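You operate a simulated robot arm through the tools that you are given. There is no shell and no other tool. Be economical: measure what you need, move in short steps, check, and stop when the job is done.

You run a simulated two-armed robot. Do the job below in one go: nothing can be reset, and whatever is moved stays where it is left.

Task
Take the cream jug and leave it on the blue pad. Turn the mixer dial to 100 rpm. Stack the tin marked "seals" from the top of the cool shelf on top of the tin labelled "beads". Put the clear jar labelled "blue" from the top of the cool shelf on the top of the drive box and the clear jar that says "green" on the filling bench. Take the blue tin from the top of the care cabinet and put it on the back of the result table. Lift the pads lid open. Do these in any order. Set down upright: cream jug, clear jar.

The check looks at the end state, three seconds after you hand in, the way a careful person would. Anything else that was tipped, shoved, dropped, spilled or broken makes it a failure. A push-on lid holds only when it is set on centred and level and pressed home; a screw cap is set on level and turned clockwise until tight.

Robot
Two 6-joint arms with two-finger parallel grippers on one trunk, on a base that drives. Base frame: it is fixed to the floor where the robot stands at the start and does not move with it; the origin is under the middle of the robot, x ahead of it, y to its left, z up. Lengths are in mm, angles in rad, forces in N, time in s.
The left shoulder is at the start at [-107, 177, 659], the right one opposite. With the tool pointing down near the work surface each hand reaches from about 400 to 640 mm from the robot's upright axis, wherever it stands, measured 20 degrees to its own side. Places, roughly: back of the result table (221x20 cm) [-4180, -6360, 760]; blue pad (34x22x2 cm) [-3900, 1800, 300]; blue tin (8x8x8 cm) [-2000, -4800, 900]; clear jar [3000, -2500, 750]; cream jug (15x11x14 cm) [500, 100, 400]; filling bench [4800, -4800, 500]; mixer dial [2200, 2600, 800]; orange tin, tin [3000, -2250, 750]; pads lid [-2000, -3600, 600]; top of the drive box (12x18 cm) [1240, -6160, 800]. Payload 1.57 kg a hand.
The TCP of each hand is the grasp point between the finger pads, 30 mm short of the fingertips. In the tool frame z runs along the fingers and y along their closing line. Largest opening 80 mm; finger width 17, thickness 12; the body of the gripper, 40 by 82 mm, starts 80 mm behind the TCP.
Orientation is told as [roll, pitch, yaw] about the base's x, y, z axes, in that order, counted from this pose: with the fingers straight down and closing along the base's y, the tool's x points along the base's -x, its y along +y and its z along -z.

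Tools
- The arms move only by the tool servo_tool. It takes "left_rows", "right_rows" or both (then of equal length, played together; a hand with none holds still); each is a list of rows, each a list of 7 numbers: the shift along the base's x, y, z in units of 25 mm (1.0 is 25 mm), then the turn, a rotation vector about the base's x, y, z in units of 6 degrees (1.0 is 6 degrees), then the opening in per cent of the stroke, from 0 (shut) to 100 (fully open). In form: [[dx, dy, dz, rx, ry, rz, claw], ...]. A call has 1 to 12 rows; each row shifts and turns the commanded pose from where the row before left it. A call with a number of a shift or a turn outside -1 to 1 is refused whole. Rows are played at 5 a second. More than 50 mm and 0.15 rad between two rows, or a gripper value outside its range, and nothing of the call is played. A pose out of reach is approached as far as the arm can. The call stops where the force on the tool passes 40 N (or 10 N more than at its start, if that is more) or the arm is blocked; 0.2 s more then pass. Each finger travels about 72 mm/s and halts on what it meets, pressing with about 29 N; the grip force reading is that of the motor and also rises with nothing between the fingers. The clock runs only during rows and for 0.2 s after the last one: add rows that do not move to give the fingers time. It gives the time, the measured TCP pose, the force on the tool (base axes), the opening and the grip force at its end, in the units of the frame above (readings bear some noise), with the torque about the TCP (base axes, N m) and any sound that the robot's microphone picked up.
- Cameras (640 x 400 px; columns grow to the right, rows downward): "scene" is now at [40.2, 14, 1347.4]; the picture's right is [0.15, -0.99, 0.00], its down [-0.91, -0.14, -0.38] and it looks along [0.38, 0.06, -0.92] (base axes); focal length 265 px, centre (320, 200). "left" rides on the left gripper at [72, 7, -122] in its tool frame; the picture's right is [-0.09, 1.00, 0.00], its down [-0.84, -0.08, -0.54] and it looks along [-0.54, -0.05, 0.84] (tool axes); focal length 238 px, centre (320, 200). "right" rides on the right gripper at [72, -7, -122] in its tool frame; the picture's right is [0.09, 1.00, 0.00], its down [-0.84, 0.08, -0.54] and it looks along [-0.54, 0.05, 0.84] (tool axes); focal length 238 px, centre (320, 200). There is no depth. A picture from a camera that has moved, and an enlarged one, comes with that camera's place and axes in the base frame and with its lens. The place of the scene camera against the robot may be out by one fixed shift of up to 12 mm in any direction.
- get_image(camera): a new picture of that camera. The clock stands still meanwhile.
- move_column(by): slides the trunk up (or, below 0, down) by that many mm; the arms and the scene camera ride with it, the base frame stays. It gives what a move gives, with no picture.
- steer(legs): drives the robot by 1 to 6 legs, each [ahead, left, turn to the left] in mm, mm and rad, along the robot's own axes; the way and the turn of a leg run together, so that a leg with both is an arc; at most 1500 mm and 3.142 rad a leg. The arms and the cameras ride along, it lands a little off, and it stops where it bumps. It gives what a move gives.
- turn_head(pan, tilt): turns the head with the scene camera to pan (to the left, within 2.496 rad either way) and tilt (down, from -0.506 to 1.204), counted from straight ahead of the robot. It gives what a move gives.
- inspect(camera, box): a new picture of the part [left, top, right, bottom] of that camera's present view, enlarged. The clock stands still meanwhile.
- hand_in(): hands the job in; it is judged then, once.

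Go step by step. Nothing tells you exact positions but the pictures and the camera data: compare them with the known pose of the tool, close in by small moves and look again before you grip or let go. The budget is 186 turns and 154 pictures, counting those below and the enlarged ones. Unless the task says otherwise, let go and move clear before handing in, and close with one line.

The tools are called as a command line: name --argument value ..., lists and objects as JSON in quotes. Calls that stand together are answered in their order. servo_tool: Moves the arms, as the interface text tells. Its arguments: {"type":"object","properties":{"left_rows":{"type":"array"},"right_rows":{"type":"array"}},"required":[]} The other tools are called the same way: move_column (by) slides the trunk up or down; steer (legs) drives the base; turn_head (pan, tilt) turns the head that bears the scene camera; get_image (camera) takes a picture; inspect (camera, box) takes an enlarged picture of a part of a camera's view; hand_in () hands the job in.

At the start:

```text
clock: 0.0
left_tcp_pos: [328.3, 251.5, 548.6]
left_tcp_rot: [-0.001, 0.001, 0.001]
left_force: [0.2, -0.4, 0.0]
left_wrist_torque: [0.02, -0.02, 0.0]
left_width: 80.0
left_finger_force: 0.1
right_tcp_pos: [347.2, -45.3, 585.0]
right_tcp_rot: [0.002, 0.001, 0.0]
right_force: [0.1, -0.2, -0.4]
right_wrist_torque: [0.01, -0.02, -0.03]
right_width: 80.2
right_finger_force: 0.0
trunk travel left (down, up): [-100.0, 228.0]
robot x, y, heading: [0.3, 2.0, 0.0]
head pan, tilt: [0.147, 1.178]
```

scene: 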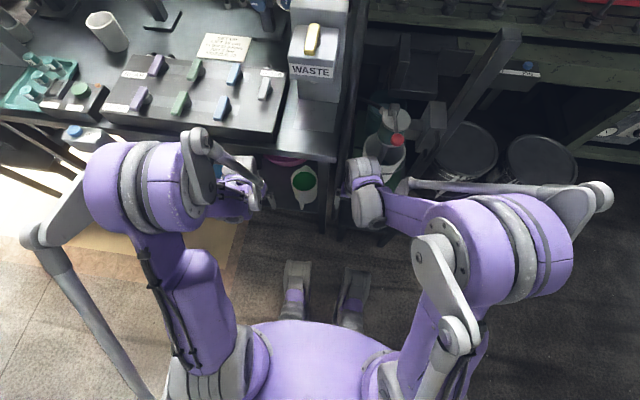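
right: 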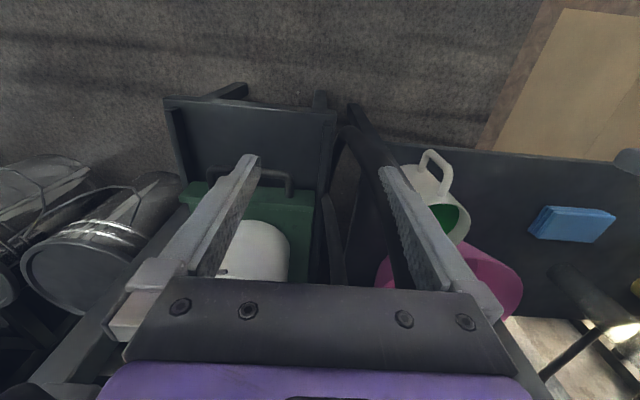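
left: 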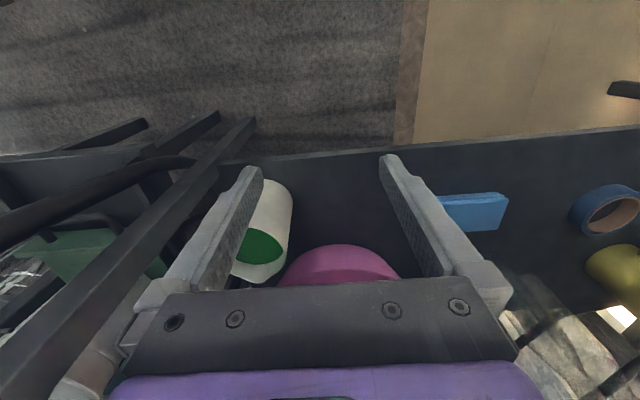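

I see the cream jug with green contents on a low shelf under the edge of the bench ahead. I'll look closer at it first.

inspect --camera "scene" --box '[220, 100, 440, 240]'

inspect --camera "right" --box '[300, 100, 640, 330]'

```text
2.86 times, centred on (330, 170) of scene
camera zoom: at [40.2, 14.0, 1347.4], right [0.15, -0.99, 0.0], down [-0.91, -0.14, -0.38], along [0.38, 0.06, -0.92], focal length 758 px, centre (291, 286)
```

zoom: 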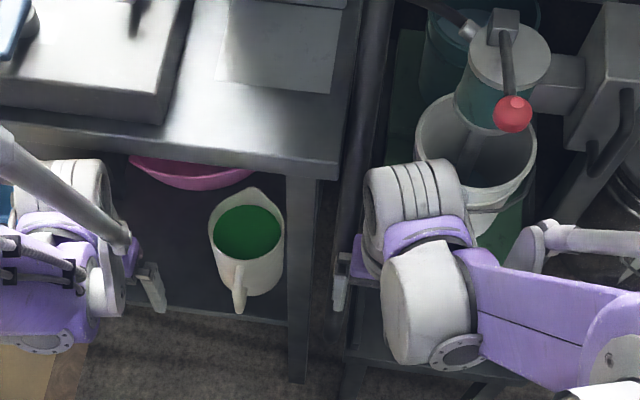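

```text
1.74 times, centred on (470, 215) of right
camera zoom: at [275.0, -51.5, 706.4], right [-0.09, 1.0, 0.0], down [0.84, 0.08, 0.54], along [0.54, 0.05, -0.84], focal length 414 px, centre (59, 174)
```

zoom: 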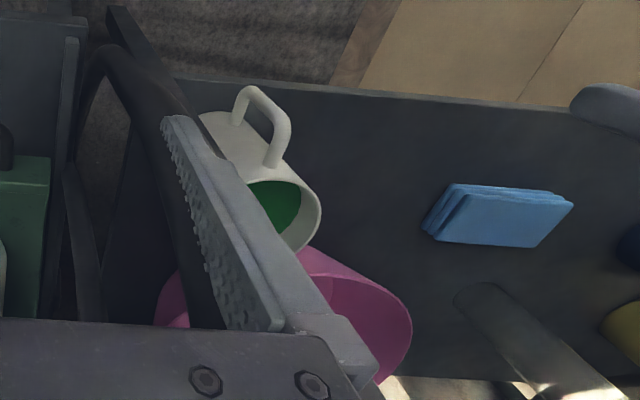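

The jug's handle faces me, roughly at x 420, y 145, z 370. I'll tilt the left hand forward so it can reach in below the table top, and look again.

servo_tool --left_rows '[[0, -0.5, 0, 0, -1, 0, 100], [0, -0.5, 0, 0, -1, 0, 100], [0, -0.5, 0, 0, -1, 0, 100], [0, -0.5, 0, 0, -1, 0, 100], [0, -0.5, 0, 0, -1, 0, 100], [0, -0.5, 0, 0, -1, 0, 100], [0, -0.5, 0, 0, -1, 0, 100], [0, -0.5, 0, 0, 0, 0, 100]]'

get_image --camera "left"

get_image --camera "scene"

```text
clock: 1.8
left_tcp_pos: [365.5, 151.5, 600.9]
left_tcp_rot: [-0.001, -0.734, 0.0]
left_force: [0.4, 0.1, 0.2]
left_wrist_torque: [-0.02, 0.02, -0.02]
left_width: 80.1
left_finger_force: 0.1
left hand out of reach, approached as far as the arm can: row 5, 6, 7
right_tcp_pos: [347.4, -44.9, 585.0]
right_tcp_rot: [0.0, -0.002, 0.001]
right_force: [-0.5, -1.0, -0.4]
right_wrist_torque: [0.0, -0.02, -0.02]
right_width: 79.9
right_finger_force: 0.1
trunk travel left (down, up): [-100.0, 228.0]
robot x, y, heading: [2.4, 2.0, -0.001]
head pan, tilt: [0.147, 1.178]
```

```text
148 pictures are left
camera left: at [229.3, 157.4, 644.0], right [0.07, 1.0, 0.06], down [0.26, -0.08, 0.96], along [0.96, -0.05, -0.26], focal length 238 px, centre (320, 200)
```

left: 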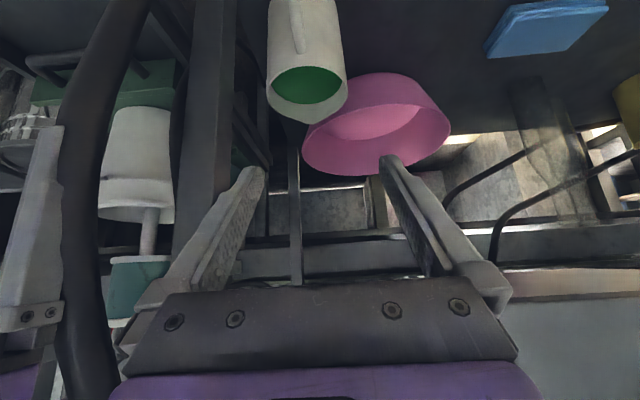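

```text
147 pictures are left
camera scene: at [40.2, 13.9, 1347.4], right [0.15, -0.99, 0.0], down [-0.91, -0.14, -0.38], along [0.38, 0.06, -0.92], focal length 265 px, centre (320, 200)
```

scene: 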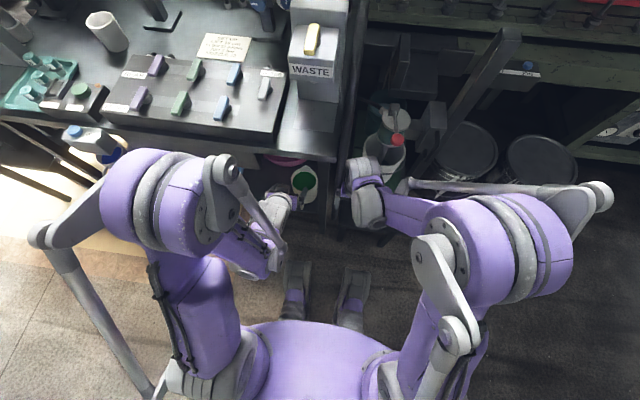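

The arm is too close for this tilt, so I'll back up and lower the trunk. That also gives parallax on the table edge.

steer --legs '[[-170, 0, 0]]'

move_column --by -95

turn_head --pan 0.15 --tilt 0.9

get_image --camera "scene"

get_image --camera "left"

```text
clock: 3.3
left_tcp_pos: [193.5, 152.6, 601.7]
left_tcp_rot: [0.0, -0.732, 0.002]
left_force: [-0.5, 0.3, 0.6]
left_wrist_torque: [0.01, 0.01, -0.01]
left_width: 79.9
left_finger_force: 0.1
right_tcp_pos: [177.9, -44.6, 585.3]
right_tcp_rot: [0.0, 0.0, 0.002]
right_force: [-0.2, -0.2, 0.1]
right_wrist_torque: [0.02, -0.01, 0.02]
right_width: 80.0
right_finger_force: 0.1
trunk travel left (down, up): [-100.0, 228.0]
robot x, y, heading: [-169.1, 2.5, 0.003]
head pan, tilt: [0.147, 1.178]
```

```text
clock: 4.5
left_tcp_pos: [195.8, 150.2, 507.6]
left_tcp_rot: [0.0, -0.732, 0.001]
left_force: [-0.5, 0.1, -0.6]
left_wrist_torque: [0.03, -0.03, 0.03]
left_width: 80.1
left_finger_force: 0.0
right_tcp_pos: [177.2, -45.1, 489.3]
right_tcp_rot: [0.002, 0.001, 0.002]
right_force: [-0.7, -0.5, 0.8]
right_wrist_torque: [0.0, 0.02, 0.01]
right_width: 80.1
right_finger_force: 0.1
trunk travel left (down, up): [-5.0, 323.0]
robot x, y, heading: [-167.5, -2.4, -0.006]
head pan, tilt: [0.147, 1.178]
```

```text
clock: 5.3
left_tcp_pos: [196.1, 151.4, 507.5]
left_tcp_rot: [0.001, -0.731, 0.001]
left_force: [0.2, 0.3, 0.3]
left_wrist_torque: [-0.01, -0.01, 0.02]
left_width: 80.1
left_finger_force: 0.0
right_tcp_pos: [178.1, -45.9, 490.3]
right_tcp_rot: [0.0, -0.001, 0.002]
right_force: [-0.2, -0.3, -0.2]
right_wrist_torque: [0.01, 0.01, -0.01]
right_width: 79.8
right_finger_force: 0.0
trunk travel left (down, up): [-5.0, 323.0]
robot x, y, heading: [-169.1, 3.3, -0.001]
head pan, tilt: [0.15, 0.901]
```

```text
146 pictures are left
camera scene: at [-83.1, 16.9, 1269.6], right [0.15, -0.99, 0.0], down [-0.78, -0.12, -0.62], along [0.61, 0.09, -0.78], focal length 265 px, centre (320, 200)
```

scene: 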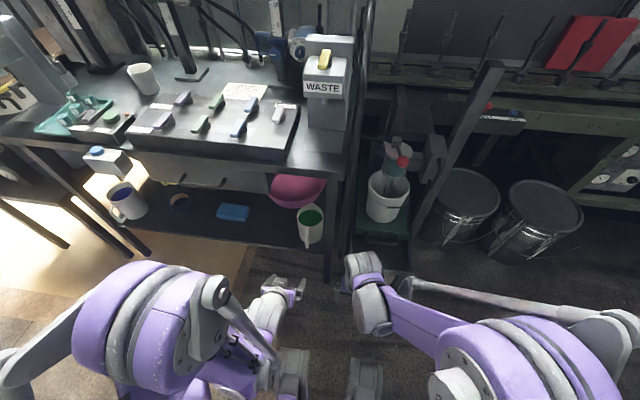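

```text
145 pictures are left
camera left: at [60.0, 157.6, 550.2], right [0.07, 1.0, 0.06], down [0.26, -0.08, 0.96], along [0.96, -0.05, -0.27], focal length 238 px, centre (320, 200)
```

left: 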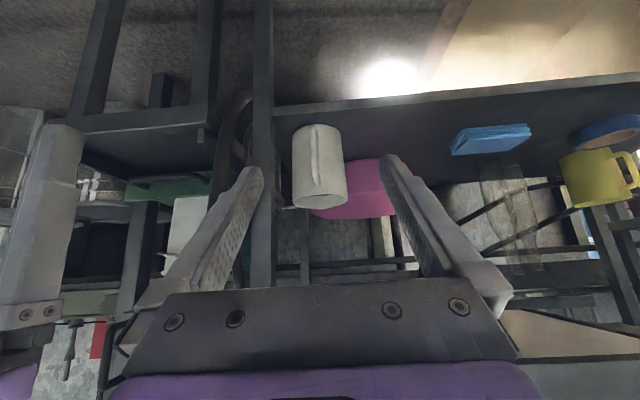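

I now see the lower shelf with two jug-like vessels. I'll zoom in to be sure which is the cream one.

inspect --camera "scene" --box '[70, 130, 350, 280]'

inspect --camera "left" --box '[240, 80, 440, 230]'

```text
2.29 times, centred on (210, 205) of scene
camera zoom: at [-83.1, 16.9, 1269.6], right [0.15, -0.99, 0.0], down [-0.78, -0.12, -0.62], along [0.61, 0.09, -0.78], focal length 606 px, centre (571, 189)
```

zoom: 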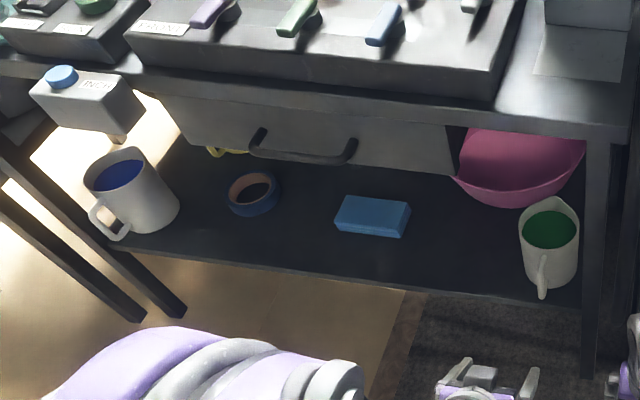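

```text
2.67 times, centred on (340, 155) of left
camera zoom: at [60.0, 157.6, 550.2], right [0.07, 1.0, 0.06], down [0.26, -0.08, 0.96], along [0.96, -0.05, -0.27], focal length 636 px, centre (267, 320)
```

zoom: 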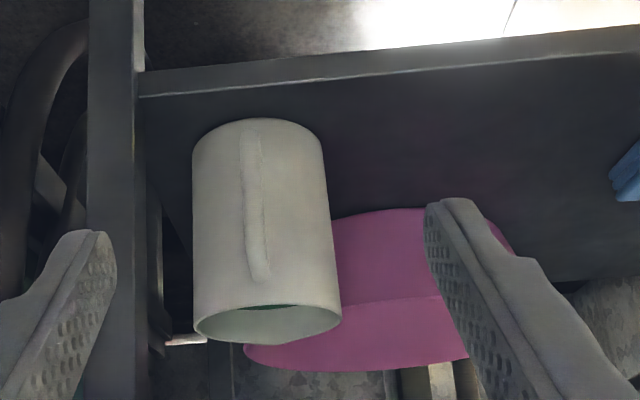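

The jug handle's bar is about x 407, y 138, spanning z 332–421. I'll make the tool steeper and move to just short of the handle.

servo_tool --left_rows '[[0.8, -0.1, -0.7, 0, 0.6, 0, 60], [0.8, -0.1, -0.7, 0, 0.6, 0, 60], [0.8, -0.1, -0.7, 0, 0.6, 0, 60], [0.8, -0.1, -0.7, 0, 0.6, 0, 60], [0.8, -0.1, -0.7, 0, 0.6, 0, 60], [0.8, 0, -0.7, 0, 0.6, 0, 60], [0.8, 0, -0.7, 0, 0.6, 0, 60]]'

get_image --camera "left"

inspect --camera "scene" --box '[220, 160, 380, 280]'

```text
clock: 6.9
left_tcp_pos: [335.6, 139.7, 385.4]
left_tcp_rot: [-0.001, -0.287, -0.001]
left_force: [-0.1, 0.5, 0.3]
left_wrist_torque: [0.0, -0.03, 0.02]
left_width: 48.2
left_finger_force: 0.0
right_tcp_pos: [179.1, -44.9, 489.0]
right_tcp_rot: [-0.001, 0.0, 0.002]
right_force: [0.6, 0.1, -0.3]
right_wrist_torque: [-0.02, 0.01, 0.01]
right_width: 80.0
right_finger_force: 0.0
trunk travel left (down, up): [-5.0, 323.0]
robot x, y, heading: [-168.8, 2.2, 0.002]
head pan, tilt: [0.15, 0.901]
```

```text
142 pictures are left
camera left: at [231.6, 145.3, 481.3], right [0.09, 1.0, 0.03], down [0.65, -0.08, 0.76], along [0.76, -0.05, -0.65], focal length 238 px, centre (320, 200)
```

left: 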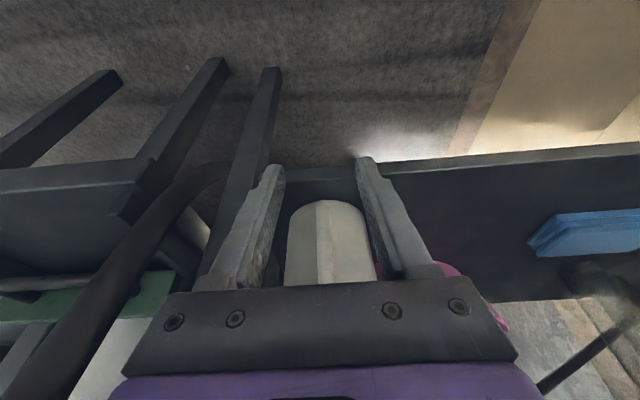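

```text
3.33 times, centred on (300, 220) of scene
camera zoom: at [-82.8, 16.9, 1269.6], right [0.15, -0.99, 0.0], down [-0.77, -0.12, -0.62], along [0.61, 0.09, -0.78], focal length 884 px, centre (387, 133)
```

zoom: 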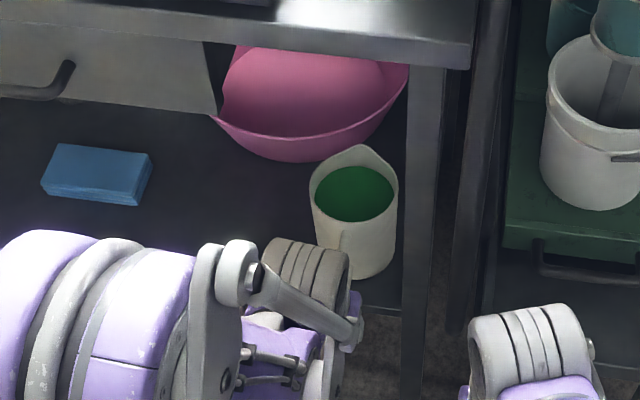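

The handle sits centred between the fingers. I'll advance onto it.

servo_tool --left_rows '[[0.8, 0, 0, 0, 0, 0, 60], [0.8, 0, 0, 0, 0, 0, 60], [0.8, 0, 0, 0, 0, 0, 60], [0.4, 0, 0, 0, 0, 0, 60]]'

get_image --camera "left"

```text
clock: 7.9
left_tcp_pos: [404.4, 140.3, 384.9]
left_tcp_rot: [0.0, -0.289, 0.002]
left_force: [0.1, 0.4, -0.1]
left_wrist_torque: [0.02, -0.01, -0.03]
left_width: 47.8
left_finger_force: 0.0
right_tcp_pos: [177.6, -45.5, 490.1]
right_tcp_rot: [0.0, 0.0, 0.002]
right_force: [0.0, 0.3, -0.1]
right_wrist_torque: [-0.01, 0.02, 0.01]
right_width: 80.0
right_finger_force: 0.0
trunk travel left (down, up): [-5.0, 323.0]
robot x, y, heading: [-166.8, -0.5, 0.008]
head pan, tilt: [0.15, 0.901]
```

```text
140 pictures are left
camera left: at [301.0, 145.4, 480.8], right [0.09, 1.0, 0.03], down [0.65, -0.08, 0.76], along [0.76, -0.05, -0.65], focal length 238 px, centre (320, 200)
```

left: 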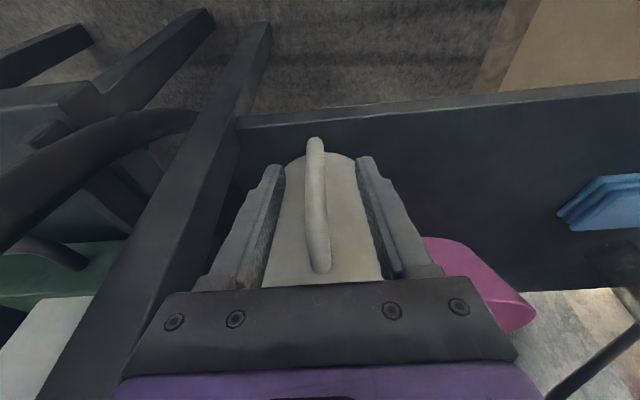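

The handle is a few mm right of centre; I'll shift, move in slightly and close gently.

servo_tool --left_rows '[[0.2, -0.17, 0, 0, 0, 0, 60], [0, 0, 0, 0, 0, 0, 30], [0, 0, 0, 0, 0, 0, 0], [0, 0, 0, 0, 0, 0, 0], [0, 0, 0, 0, 0, 0, 0]]'

get_image --camera "left"

```text
clock: 9.1
left_tcp_pos: [409.1, 135.0, 384.7]
left_tcp_rot: [-0.001, -0.293, 0.001]
left_force: [-0.3, 1.3, 1.2]
left_wrist_torque: [-0.33, -0.05, 0.09]
left_width: 12.0
left_finger_force: 29.0
right_tcp_pos: [178.0, -44.9, 490.7]
right_tcp_rot: [0.0, -0.001, 0.003]
right_force: [-0.2, 0.3, 0.2]
right_wrist_torque: [0.01, 0.01, 0.03]
right_width: 80.0
right_finger_force: 0.1
trunk travel left (down, up): [-5.0, 323.0]
robot x, y, heading: [-165.6, -1.3, 0.001]
head pan, tilt: [0.15, 0.901]
```

```text
139 pictures are left
camera left: at [305.6, 141.0, 481.0], right [0.09, 1.0, 0.03], down [0.65, -0.08, 0.76], along [0.76, -0.05, -0.65], focal length 238 px, centre (320, 200)
```

left: 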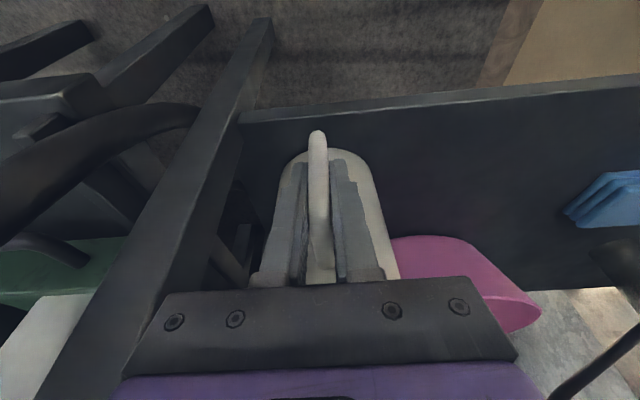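

Gripped on the handle (12 mm). Lift slowly a little and check for tilt.

servo_tool --left_rows '[[0, 0, 0.2, 0, 0, 0, 0], [0, 0, 0.3, 0, 0, 0, 0], [0, 0, 0.3, 0, 0, 0, 0], [0, 0, 0.2, 0, 0, 0, 0], [0, 0, 0, 0, 0, 0, 0]]'

get_image --camera "left"

inspect --camera "scene" --box '[220, 160, 380, 280]'

```text
clock: 10.3
left_tcp_pos: [411.1, 134.8, 409.8]
left_tcp_rot: [0.001, -0.292, 0.001]
left_force: [0.2, -0.4, -7.9]
left_wrist_torque: [-0.01, 0.58, -0.01]
left_width: 11.8
left_finger_force: 28.5
right_tcp_pos: [177.9, -44.9, 488.5]
right_tcp_rot: [0.0, 0.001, 0.004]
right_force: [-0.3, -1.2, -0.4]
right_wrist_torque: [-0.02, 0.01, 0.0]
right_width: 80.1
right_finger_force: 0.0
trunk travel left (down, up): [-5.0, 323.0]
robot x, y, heading: [-170.6, 0.0, 0.002]
head pan, tilt: [0.15, 0.901]
```

```text
138 pictures are left
camera left: at [306.3, 140.7, 505.8], right [0.09, 1.0, 0.03], down [0.65, -0.08, 0.76], along [0.76, -0.05, -0.65], focal length 238 px, centre (320, 200)
```

left: 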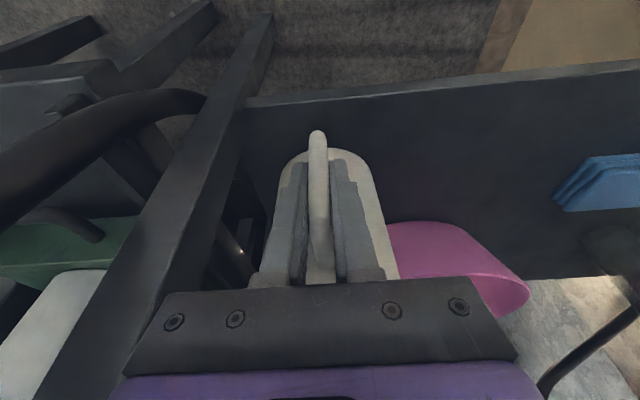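

```text
3.33 times, centred on (300, 220) of scene
camera zoom: at [-82.3, 17.0, 1269.6], right [0.15, -0.99, 0.0], down [-0.78, -0.12, -0.62], along [0.61, 0.09, -0.78], focal length 884 px, centre (387, 133)
```

zoom: 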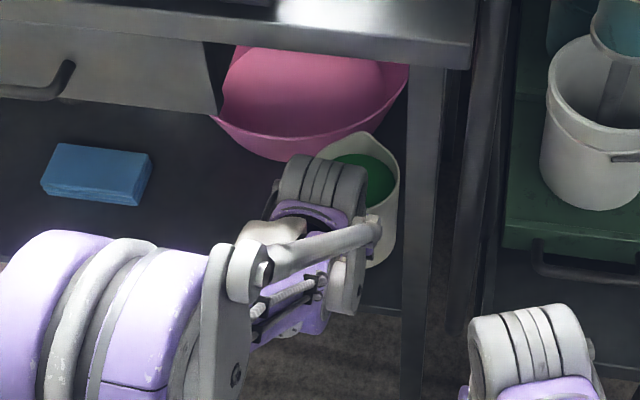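

Held firmly and level, about 0.8 kg. Back out from under the table, then look around toward the blue pad.

steer --legs '[[-350, 0, 0]]'

turn_head --pan 2.4 --tilt 0.4

get_image --camera "scene"

turn_head --pan -2.3 --tilt 0.4

get_image --camera "scene"

get_image --camera "left"

```text
clock: 12.6
left_tcp_pos: [61.8, 135.1, 409.2]
left_tcp_rot: [0.0, -0.289, 0.003]
left_force: [0.8, -0.2, -8.0]
left_wrist_torque: [-0.03, 0.54, 0.02]
left_width: 11.8
left_finger_force: 28.6
right_tcp_pos: [-170.3, -45.2, 489.6]
right_tcp_rot: [0.0, -0.001, 0.003]
right_force: [0.5, -0.2, 0.2]
right_wrist_torque: [0.0, 0.0, -0.03]
right_width: 80.0
right_finger_force: 0.1
trunk travel left (down, up): [-5.0, 323.0]
robot x, y, heading: [-516.4, 1.1, 0.005]
head pan, tilt: [0.15, 0.901]
```

```text
clock: 14.7
left_tcp_pos: [62.1, 135.7, 408.5]
left_tcp_rot: [0.0, -0.29, 0.002]
left_force: [-0.1, 0.6, -8.2]
left_wrist_torque: [-0.03, 0.57, 0.04]
left_width: 11.6
left_finger_force: 29.2
right_tcp_pos: [-169.1, -45.0, 490.4]
right_tcp_rot: [-0.001, 0.0, 0.002]
right_force: [-0.5, 0.4, -0.5]
right_wrist_torque: [0.0, 0.04, -0.01]
right_width: 80.0
right_finger_force: 0.0
trunk travel left (down, up): [-5.0, 323.0]
robot x, y, heading: [-517.2, -0.5, 0.005]
head pan, tilt: [2.4, 0.4]
```

```text
136 pictures are left
camera scene: at [-573.1, 67.9, 1312.7], right [0.68, 0.74, 0.0], down [0.29, -0.26, -0.92], along [-0.68, 0.62, -0.39], focal length 265 px, centre (320, 200)
```

scene: 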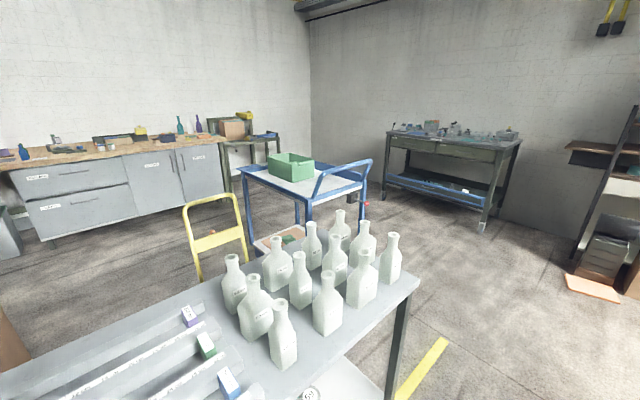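

```text
clock: 18.4
left_tcp_pos: [62.4, 134.1, 410.0]
left_tcp_rot: [0.001, -0.29, 0.001]
left_force: [0.6, -0.4, -7.7]
left_wrist_torque: [-0.01, 0.56, 0.03]
left_width: 11.9
left_finger_force: 28.6
right_tcp_pos: [-170.4, -46.6, 489.8]
right_tcp_rot: [-0.001, 0.0, 0.001]
right_force: [-0.5, 0.6, -0.4]
right_wrist_torque: [0.01, 0.01, -0.03]
right_width: 79.7
right_finger_force: 0.1
trunk travel left (down, up): [-5.0, 323.0]
robot x, y, heading: [-520.4, -3.1, 0.003]
head pan, tilt: [-2.3, 0.4]
```

```text
135 pictures are left
camera scene: at [-566.4, -63.8, 1312.7], right [-0.75, 0.67, 0.0], down [0.26, 0.29, -0.92], along [-0.61, -0.69, -0.39], focal length 265 px, centre (320, 200)
```

scene: 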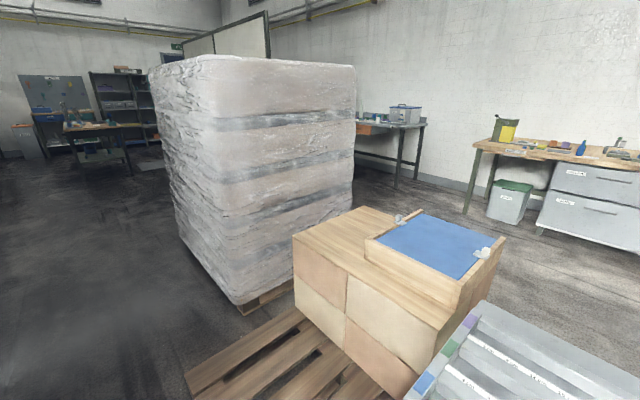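

```text
134 pictures are left
camera left: at [-41.5, 140.5, 505.6], right [0.09, 1.0, 0.03], down [0.65, -0.08, 0.76], along [0.76, -0.05, -0.65], focal length 238 px, centre (320, 200)
```

left: 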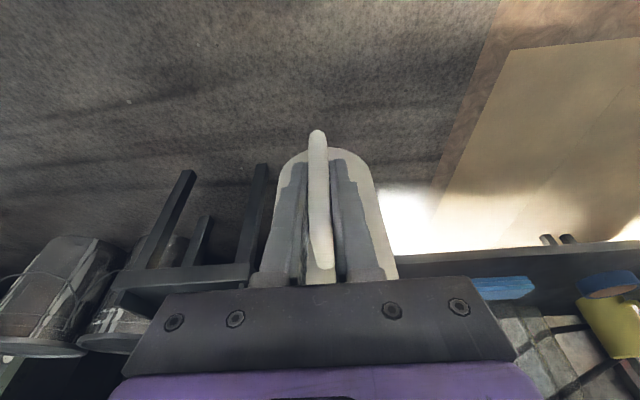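

I can't see straight behind; I'll look left and more steeply to map the free floor.

turn_head --pan 1.5 --tilt 0.5

get_image --camera "scene"

turn_head --pan 2.49 --tilt 0.9

get_image --camera "scene"

turn_head --pan -1.5 --tilt 0.4

get_image --camera "scene"

```text
clock: 21.6
left_tcp_pos: [61.6, 134.3, 409.8]
left_tcp_rot: [-0.001, -0.289, 0.002]
left_force: [-0.9, -0.5, -7.8]
left_wrist_torque: [-0.01, 0.57, -0.01]
left_width: 11.7
left_finger_force: 29.0
right_tcp_pos: [-170.2, -44.9, 490.1]
right_tcp_rot: [-0.002, 0.001, 0.002]
right_force: [-0.6, 0.0, -0.8]
right_wrist_torque: [0.0, 0.03, 0.0]
right_width: 80.2
right_finger_force: 0.0
trunk travel left (down, up): [-5.0, 323.0]
robot x, y, heading: [-516.9, 0.6, 0.002]
head pan, tilt: [1.499, 0.499]
```

```text
133 pictures are left
camera scene: at [-498.3, 96.1, 1303.5], right [1.0, -0.07, 0.0], down [-0.03, -0.48, -0.88], along [0.06, 0.88, -0.48], focal length 265 px, centre (320, 200)
```

scene: 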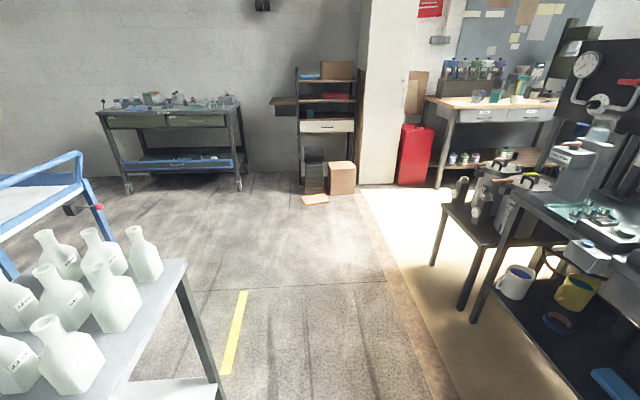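

```text
clock: 22.8
left_tcp_pos: [62.1, 134.6, 409.5]
left_tcp_rot: [0.0, -0.29, 0.003]
left_force: [-0.1, 0.2, -7.8]
left_wrist_torque: [0.0, 0.54, -0.01]
left_width: 11.7
left_finger_force: 29.6
right_tcp_pos: [-170.1, -44.5, 489.7]
right_tcp_rot: [0.001, 0.001, 0.003]
right_force: [0.5, 1.8, -0.3]
right_wrist_torque: [0.02, 0.01, 0.02]
right_width: 79.9
right_finger_force: 0.0
trunk travel left (down, up): [-5.0, 323.0]
robot x, y, heading: [-518.9, 1.1, 0.005]
head pan, tilt: [2.491, 0.901]
```

```text
132 pictures are left
camera scene: at [-564.8, 51.0, 1269.7], right [0.61, 0.8, 0.0], down [0.62, -0.47, -0.62], along [-0.49, 0.38, -0.78], focal length 265 px, centre (320, 200)
```

scene: 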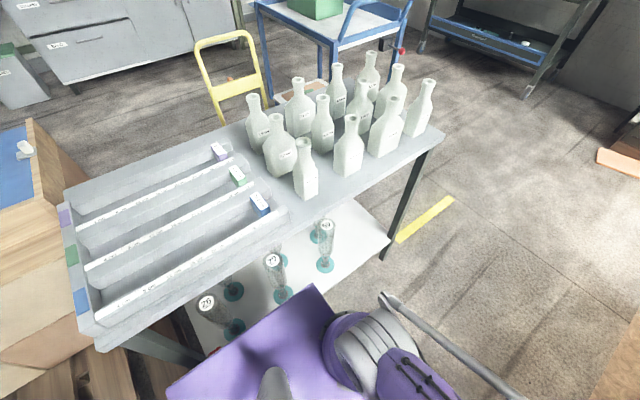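

```text
clock: 26.1
left_tcp_pos: [62.2, 134.6, 410.1]
left_tcp_rot: [0.001, -0.29, 0.002]
left_force: [0.2, 0.4, -8.3]
left_wrist_torque: [-0.01, 0.59, 0.01]
left_width: 11.6
left_finger_force: 28.7
right_tcp_pos: [-170.4, -44.9, 490.9]
right_tcp_rot: [0.002, 0.001, 0.0]
right_force: [0.0, -0.4, 0.2]
right_wrist_torque: [-0.03, 0.0, 0.04]
right_width: 79.9
right_finger_force: 0.0
trunk travel left (down, up): [-5.0, 323.0]
robot x, y, heading: [-516.1, 3.8, 0.002]
head pan, tilt: [-1.499, 0.4]
```

```text
131 pictures are left
camera scene: at [-498.0, -87.1, 1312.7], right [-1.0, -0.07, 0.0], down [-0.03, 0.39, -0.92], along [0.07, -0.92, -0.39], focal length 265 px, centre (320, 200)
```

scene: 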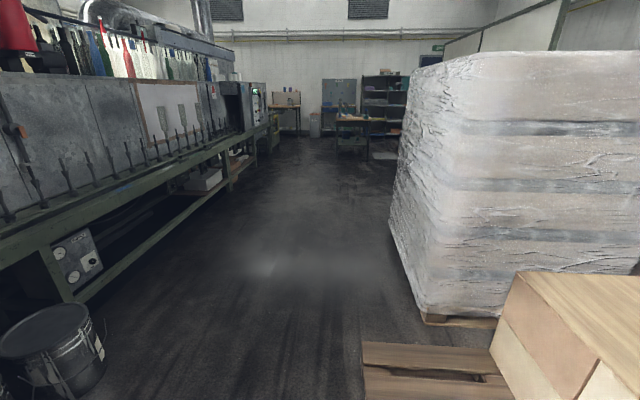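

The bottle table is right behind me; free floor lies to my left. I'll sidestep left, then turn toward the pad side and look.

steer --legs '[[100, 1450, 0], [0, 0, 1.57]]'

turn_head --pan 0.9 --tilt 0.45

get_image --camera "scene"

turn_head --pan 1.6 --tilt 0.6

get_image --camera "scene"

```text
clock: 42.7
left_tcp_pos: [-573.2, 2017.6, 408.7]
left_tcp_rot: [0.0, -0.288, 1.588]
left_force: [0.3, -0.1, -7.6]
left_wrist_torque: [-0.58, -0.01, -0.01]
left_width: 12.0
left_finger_force: 28.7
right_tcp_pos: [-391.7, 1787.5, 489.2]
right_tcp_rot: [0.001, 0.0, 1.59]
right_force: [-0.6, -0.4, -0.2]
right_wrist_torque: [-0.02, 0.01, -0.01]
right_width: 80.2
right_finger_force: 0.1
trunk travel left (down, up): [-5.0, 323.0]
robot x, y, heading: [-426.0, 1439.8, 1.591]
head pan, tilt: [-1.499, 0.4]
```

```text
clock: 44.9
left_tcp_pos: [-574.4, 2017.1, 409.5]
left_tcp_rot: [0.0, -0.289, 1.589]
left_force: [0.0, -0.5, -8.0]
left_wrist_torque: [-0.57, 0.0, -0.04]
left_width: 11.8
left_finger_force: 28.6
right_tcp_pos: [-390.9, 1787.3, 489.9]
right_tcp_rot: [-0.001, -0.001, 1.588]
right_force: [-0.9, 0.7, 0.1]
right_wrist_torque: [-0.01, 0.04, 0.0]
right_width: 80.0
right_finger_force: 0.1
trunk travel left (down, up): [-5.0, 323.0]
robot x, y, heading: [-427.4, 1442.1, 1.592]
head pan, tilt: [0.901, 0.45]
```

```text
130 pictures are left
camera scene: at [-499.9, 1510.5, 1308.0], right [0.61, 0.79, 0.0], down [0.35, -0.27, -0.9], along [-0.71, 0.55, -0.44], focal length 265 px, centre (320, 200)
```

scene: 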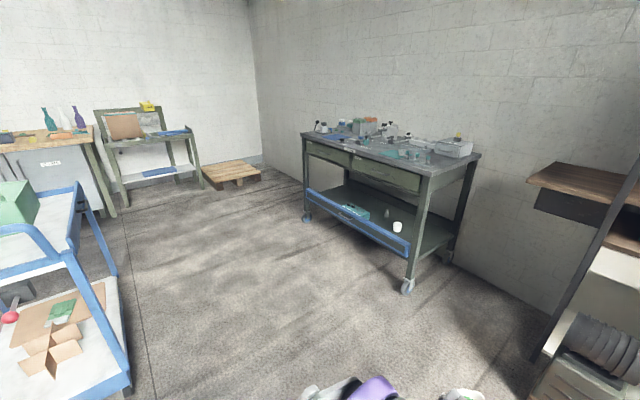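

```text
clock: 46.0
left_tcp_pos: [-575.0, 2017.2, 409.8]
left_tcp_rot: [0.0, -0.29, 1.587]
left_force: [0.5, -0.2, -8.4]
left_wrist_torque: [-0.55, 0.03, -0.02]
left_width: 11.9
left_finger_force: 28.9
right_tcp_pos: [-390.9, 1786.7, 489.7]
right_tcp_rot: [0.0, 0.0, 1.589]
right_force: [0.2, 0.3, -0.1]
right_wrist_torque: [-0.01, 0.02, -0.01]
right_width: 80.0
right_finger_force: 0.0
trunk travel left (down, up): [-5.0, 323.0]
robot x, y, heading: [-429.0, 1439.6, 1.593]
head pan, tilt: [1.6, 0.6]
```

```text
129 pictures are left
camera scene: at [-515.2, 1450.6, 1294.5], right [-0.05, 1.0, 0.0], down [0.56, 0.03, -0.83], along [-0.82, -0.04, -0.56], focal length 265 px, centre (320, 200)
```

scene: 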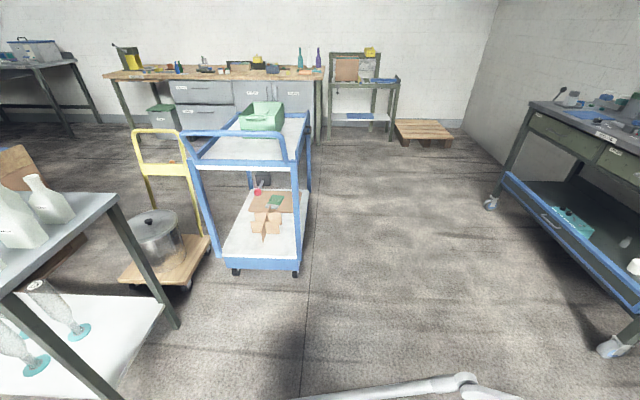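

The blue pad lies on the lower shelf of the small stand by the far wall. I'll turn to face −x, sidestep into the aisle at y≈1935 and drive toward it.

steer --legs '[[0, 0, 1.55], [0, -495, 0], [1250, 0, 0], [1250, 0, 0]]'

turn_head --pan 0.15 --tilt 0.65

get_image --camera "scene"

```text
clock: 66.3
left_tcp_pos: [-3493.6, 1767.3, 408.5]
left_tcp_rot: [-0.001, -0.289, -3.13]
left_force: [0.0, -0.4, -7.7]
left_wrist_torque: [-0.02, -0.58, -0.01]
left_width: 11.9
left_finger_force: 28.9
right_tcp_pos: [-3263.8, 1950.9, 489.8]
right_tcp_rot: [-0.002, -0.001, -3.13]
right_force: [-0.4, 0.4, 0.3]
right_wrist_torque: [0.01, -0.02, -0.01]
right_width: 80.4
right_finger_force: 0.0
trunk travel left (down, up): [-5.0, 323.0]
robot x, y, heading: [-2917.6, 1911.4, -3.132]
head pan, tilt: [1.6, 0.6]
```

```text
clock: 67.9
left_tcp_pos: [-3495.0, 1768.4, 409.8]
left_tcp_rot: [-0.001, -0.291, -3.129]
left_force: [-0.5, 0.4, -8.2]
left_wrist_torque: [0.01, -0.58, -0.01]
left_width: 11.7
left_finger_force: 28.9
right_tcp_pos: [-3263.9, 1950.4, 490.2]
right_tcp_rot: [-0.001, -0.002, -3.13]
right_force: [0.3, 0.0, 0.1]
right_wrist_torque: [0.0, 0.03, 0.01]
right_width: 80.1
right_finger_force: 0.1
trunk travel left (down, up): [-5.0, 323.0]
robot x, y, heading: [-2918.7, 1912.3, -3.13]
head pan, tilt: [0.15, 0.649]
```

```text
128 pictures are left
camera scene: at [-3008.4, 1901.3, 1290.1], right [-0.16, 0.99, 0.0], down [0.6, 0.1, -0.8], along [-0.79, -0.13, -0.61], focal length 265 px, centre (320, 200)
```

scene: 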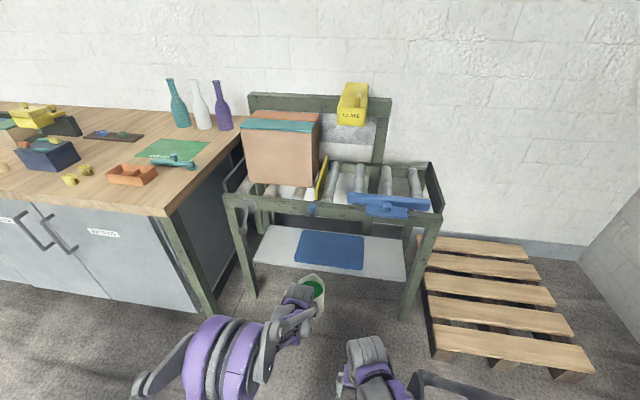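

The pad's front edge is about x −3787, with a top bar above at z≈630. I'll raise the jug slightly, sidestep and drive closer, and then look.

servo_tool --left_rows '[[0, 0, 0.5, 0, 0, 0, 0], [0, 0, 0.6, 0, 0, 0, 0], [0, 0, 0.5, 0, 0, 0, 0]]'

steer --legs '[[190, -38, -0.01]]'

get_image --camera "left"

get_image --camera "scene"

```text
clock: 68.7
left_tcp_pos: [-3494.2, 1768.4, 448.3]
left_tcp_rot: [0.0, -0.291, -3.129]
left_force: [-0.6, -0.2, -8.5]
left_wrist_torque: [0.03, -0.58, 0.03]
left_width: 11.6
left_finger_force: 29.3
right_tcp_pos: [-3264.1, 1950.5, 491.0]
right_tcp_rot: [-0.001, -0.001, -3.13]
right_force: [1.2, -0.5, 0.4]
right_wrist_torque: [0.01, -0.01, -0.03]
right_width: 79.7
right_finger_force: 0.0
trunk travel left (down, up): [-5.0, 323.0]
robot x, y, heading: [-2914.0, 1911.6, -3.13]
head pan, tilt: [0.15, 0.649]
```

```text
clock: 70.3
left_tcp_pos: [-3687.3, 1810.5, 449.1]
left_tcp_rot: [0.0, -0.289, -3.139]
left_force: [-0.7, -0.3, -8.3]
left_wrist_torque: [0.0, -0.59, 0.03]
left_width: 11.6
left_finger_force: 28.9
right_tcp_pos: [-3455.5, 1990.1, 489.3]
right_tcp_rot: [0.001, -0.001, -3.14]
right_force: [-1.0, -1.3, -0.1]
right_wrist_torque: [0.04, 0.0, -0.02]
right_width: 80.2
right_finger_force: 0.0
trunk travel left (down, up): [-5.0, 323.0]
robot x, y, heading: [-3108.1, 1944.7, -3.136]
head pan, tilt: [0.15, 0.649]
```

```text
127 pictures are left
camera left: at [-3583.9, 1802.9, 544.9], right [-0.08, -1.0, 0.03], down [-0.65, 0.08, 0.76], along [-0.76, 0.05, -0.65], focal length 238 px, centre (320, 200)
```

left: 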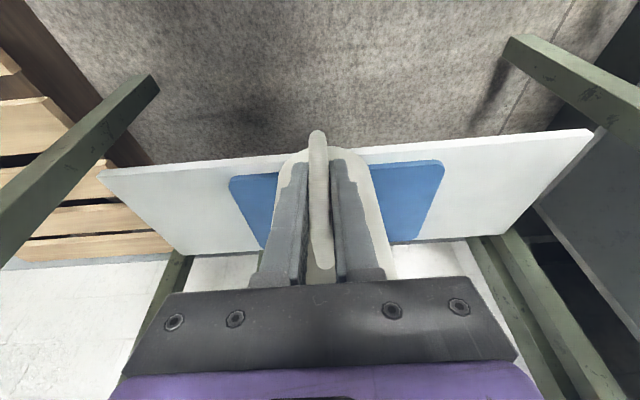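

```text
126 pictures are left
camera scene: at [-3200.7, 1938.7, 1290.1], right [-0.15, 0.99, 0.0], down [0.6, 0.09, -0.8], along [-0.79, -0.12, -0.61], focal length 265 px, centre (320, 200)
```

scene: 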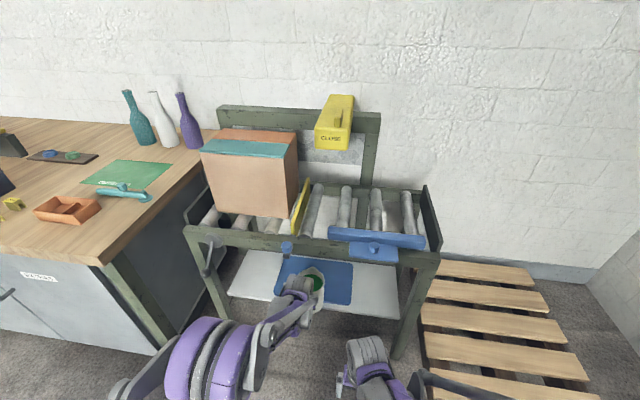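

The jug lines up with the pad in y. I'll lower a bit and move in carefully, watching the bar above.

servo_tool --left_rows '[[0, 0, -0.6, 0, 0, 0, 0], [0, 0, -0.6, 0, 0, 0, 0], [0, 0, -0.6, 0, 0, 0, 0], [-0.6, 0, 0, 0, 0, 0, 0], [-0.6, 0, 0, 0, 0, 0, 0], [-0.6, 0, 0, 0, 0, 0, 0], [-0.6, 0, 0, 0, 0, 0, 0]]'

get_image --camera "left"

inspect --camera "scene" --box '[180, 200, 440, 400]'

```text
clock: 71.9
left_tcp_pos: [-3747.6, 1810.4, 405.2]
left_tcp_rot: [0.0, -0.291, -3.139]
left_force: [0.2, -0.3, -8.2]
left_wrist_torque: [-0.02, -0.52, -0.02]
left_width: 11.9
left_finger_force: 29.4
right_tcp_pos: [-3456.3, 1991.1, 489.8]
right_tcp_rot: [-0.001, -0.001, -3.14]
right_force: [0.3, -0.8, 0.1]
right_wrist_torque: [0.02, 0.01, 0.01]
right_width: 80.2
right_finger_force: 0.1
trunk travel left (down, up): [-5.0, 323.0]
robot x, y, heading: [-3106.4, 1948.1, -3.136]
head pan, tilt: [0.15, 0.649]
```

```text
125 pictures are left
camera left: at [-3643.7, 1803.0, 500.2], right [-0.08, -1.0, 0.03], down [-0.65, 0.08, 0.76], along [-0.76, 0.05, -0.65], focal length 238 px, centre (320, 200)
```

left: 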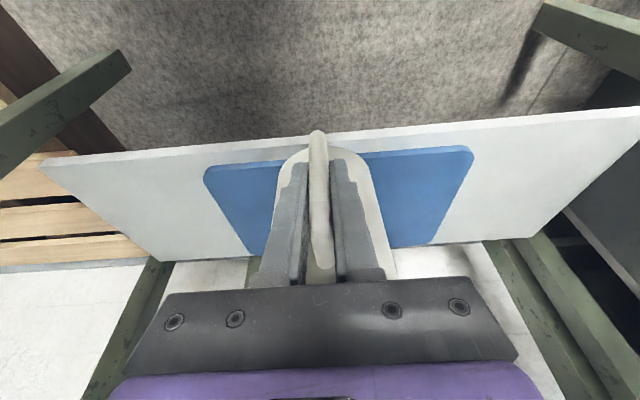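

```text
2.00 times, centred on (310, 300) of scene
camera zoom: at [-3200.5, 1938.6, 1290.1], right [-0.15, 0.99, 0.0], down [0.6, 0.09, -0.8], along [-0.79, -0.12, -0.61], focal length 530 px, centre (340, 0)
```

zoom: 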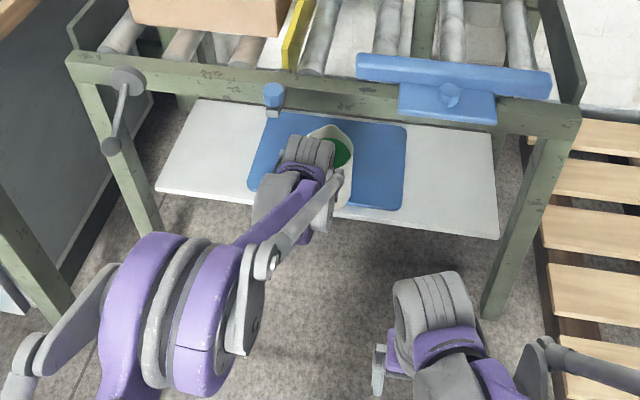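

Clear so far; the wrist passes in front of the bar. I'll continue in, 80 mm more in small steps, slightly lower.

servo_tool --left_rows '[[-0.5, 0, -0.2, 0, 0, 0, 0], [-0.5, 0, -0.2, 0, 0, 0, 0], [-0.5, 0, 0, 0, 0, 0, 0], [-0.5, 0, 0, 0, 0, 0, 0], [-0.4, 0, 0, 0, 0, 0, 0], [0, 0, 0, 0, 0, 0, 0]]'

get_image --camera "left"

inspect --camera "scene" --box '[180, 200, 440, 400]'

```text
clock: 73.3
left_tcp_pos: [-3807.4, 1810.0, 394.4]
left_tcp_rot: [-0.001, -0.289, -3.137]
left_force: [0.1, -0.1, -8.5]
left_wrist_torque: [0.02, -0.57, -0.01]
left_width: 11.6
left_finger_force: 29.0
right_tcp_pos: [-3455.2, 1991.4, 490.5]
right_tcp_rot: [0.001, 0.001, -3.137]
right_force: [0.7, -0.2, 0.1]
right_wrist_torque: [0.03, 0.0, -0.03]
right_width: 80.1
right_finger_force: 0.0
trunk travel left (down, up): [-5.0, 323.0]
robot x, y, heading: [-3108.8, 1950.3, -3.14]
head pan, tilt: [0.15, 0.649]
```

```text
123 pictures are left
camera left: at [-3704.0, 1802.6, 490.3], right [-0.08, -1.0, 0.03], down [-0.65, 0.08, 0.76], along [-0.76, 0.05, -0.65], focal length 238 px, centre (320, 200)
```

left: 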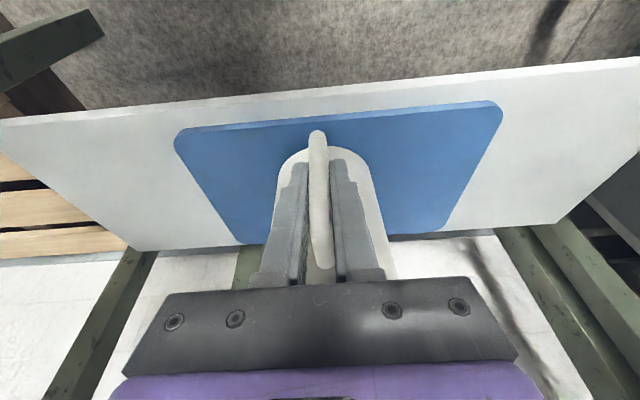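

```text
2.00 times, centred on (310, 300) of scene
camera zoom: at [-3200.4, 1938.6, 1290.1], right [-0.15, 0.99, 0.0], down [0.6, 0.09, -0.8], along [-0.79, -0.12, -0.61], focal length 530 px, centre (340, 0)
```

zoom: 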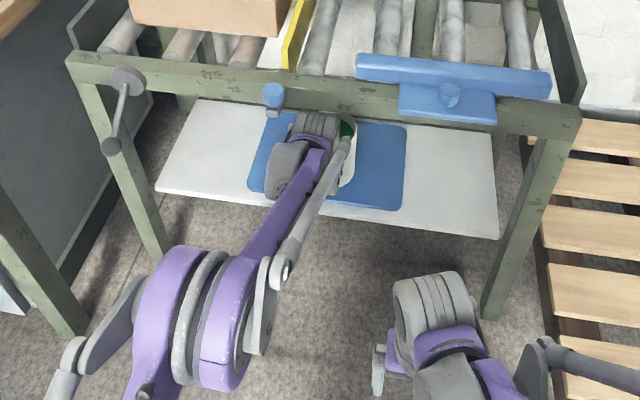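

Base front edge is barely over the pad; 22 mm more inward, then lower gently until contact.

servo_tool --left_rows '[[-0.3, 0, 0, 0, 0, 0, 0], [-0.3, 0, 0, 0, 0, 0, 0], [-0.3, 0, 0, 0, 0, 0, 0], [0, 0, -0.2, 0, 0, 0, 0], [0, 0, -0.2, 0, 0, 0, 0], [0, 0, -0.1, 0, 0, 0, 0], [0, 0, -0.1, 0, 0, 0, 0]]'

get_image --camera "left"

```text
clock: 74.9
left_tcp_pos: [-3829.2, 1810.6, 379.2]
left_tcp_rot: [-0.001, -0.289, -3.139]
left_force: [0.5, 0.2, -8.0]
left_wrist_torque: [-0.01, -0.54, -0.03]
left_width: 11.8
left_finger_force: 29.7
right_tcp_pos: [-3455.4, 1990.5, 489.5]
right_tcp_rot: [0.001, 0.001, -3.136]
right_force: [-0.4, 0.8, 0.1]
right_wrist_torque: [0.01, 0.03, -0.01]
right_width: 79.9
right_finger_force: 0.0
trunk travel left (down, up): [-5.0, 323.0]
robot x, y, heading: [-3111.4, 1944.4, -3.141]
head pan, tilt: [0.15, 0.649]
```

```text
121 pictures are left
camera left: at [-3726.0, 1802.9, 474.9], right [-0.08, -1.0, 0.03], down [-0.65, 0.08, 0.76], along [-0.76, 0.05, -0.65], focal length 238 px, centre (320, 200)
```

left: 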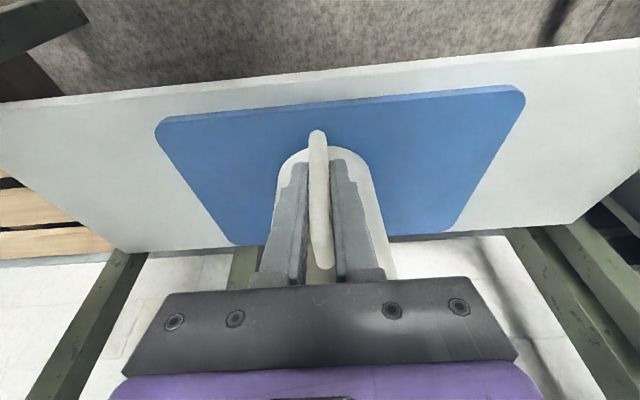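

servo_tool --left_rows '[[0, 0, -0.15, 0, 0, 0, 0], [0, 0, -0.15, 0, 0, 0, 0], [0, 0, -0.1, 0, 0, 0, 0], [0, 0, 0, 0, 0, 0, 0]]'

servo_tool --left_rows '[[0, 0, -0.1, 0, 0, 0, 0], [0, 0, 0, 0, 0, 0, 0]]'

servo_tool --left_rows '[[0, 0, -0.1, 0, 0, 0, 0], [0, 0, 0, 0, 0, 0, 0]]'

```text
clock: 75.9
left_tcp_pos: [-3829.7, 1809.9, 369.5]
left_tcp_rot: [0.0, -0.291, -3.136]
left_force: [-0.2, 0.3, -0.9]
left_wrist_torque: [0.01, 0.21, -0.01]
left_width: 12.0
left_finger_force: 29.7
right_tcp_pos: [-3454.3, 1990.7, 490.4]
right_tcp_rot: [0.001, 0.001, -3.137]
right_force: [0.1, 0.2, 0.3]
right_wrist_torque: [0.02, -0.04, 0.04]
right_width: 79.9
right_finger_force: 0.2
trunk travel left (down, up): [-5.0, 323.0]
robot x, y, heading: [-3107.0, 1948.7, -3.133]
head pan, tilt: [0.15, 0.649]
```

```text
clock: 76.5
left_tcp_pos: [-3829.6, 1809.7, 367.3]
left_tcp_rot: [0.0, -0.29, -3.138]
left_force: [4.7, -0.8, 7.1]
left_wrist_torque: [0.02, 0.96, -0.02]
left_width: 12.2
left_finger_force: 28.6
right_tcp_pos: [-3454.7, 1990.5, 489.8]
right_tcp_rot: [0.001, -0.002, -3.138]
right_force: [-1.1, -0.7, -0.1]
right_wrist_torque: [0.03, -0.02, 0.01]
right_width: 79.9
right_finger_force: 0.0
trunk travel left (down, up): [-5.0, 323.0]
robot x, y, heading: [-3108.8, 1942.7, -3.141]
head pan, tilt: [0.15, 0.649]
```

```text
clock: 77.1
left_tcp_pos: [-3830.2, 1808.8, 366.5]
left_tcp_rot: [0.0, -0.292, -3.138]
left_force: [4.3, -0.6, 11.5]
left_wrist_torque: [0.12, 0.72, 0.02]
left_width: 11.8
left_finger_force: 28.7
right_tcp_pos: [-3454.0, 1991.1, 491.1]
right_tcp_rot: [-0.001, -0.004, -3.138]
right_force: [-0.2, 0.2, -0.6]
right_wrist_torque: [-0.01, -0.03, -0.02]
right_width: 80.1
right_finger_force: 0.0
trunk travel left (down, up): [-5.0, 323.0]
robot x, y, heading: [-3110.3, 1948.0, -3.138]
head pan, tilt: [0.15, 0.649]
```

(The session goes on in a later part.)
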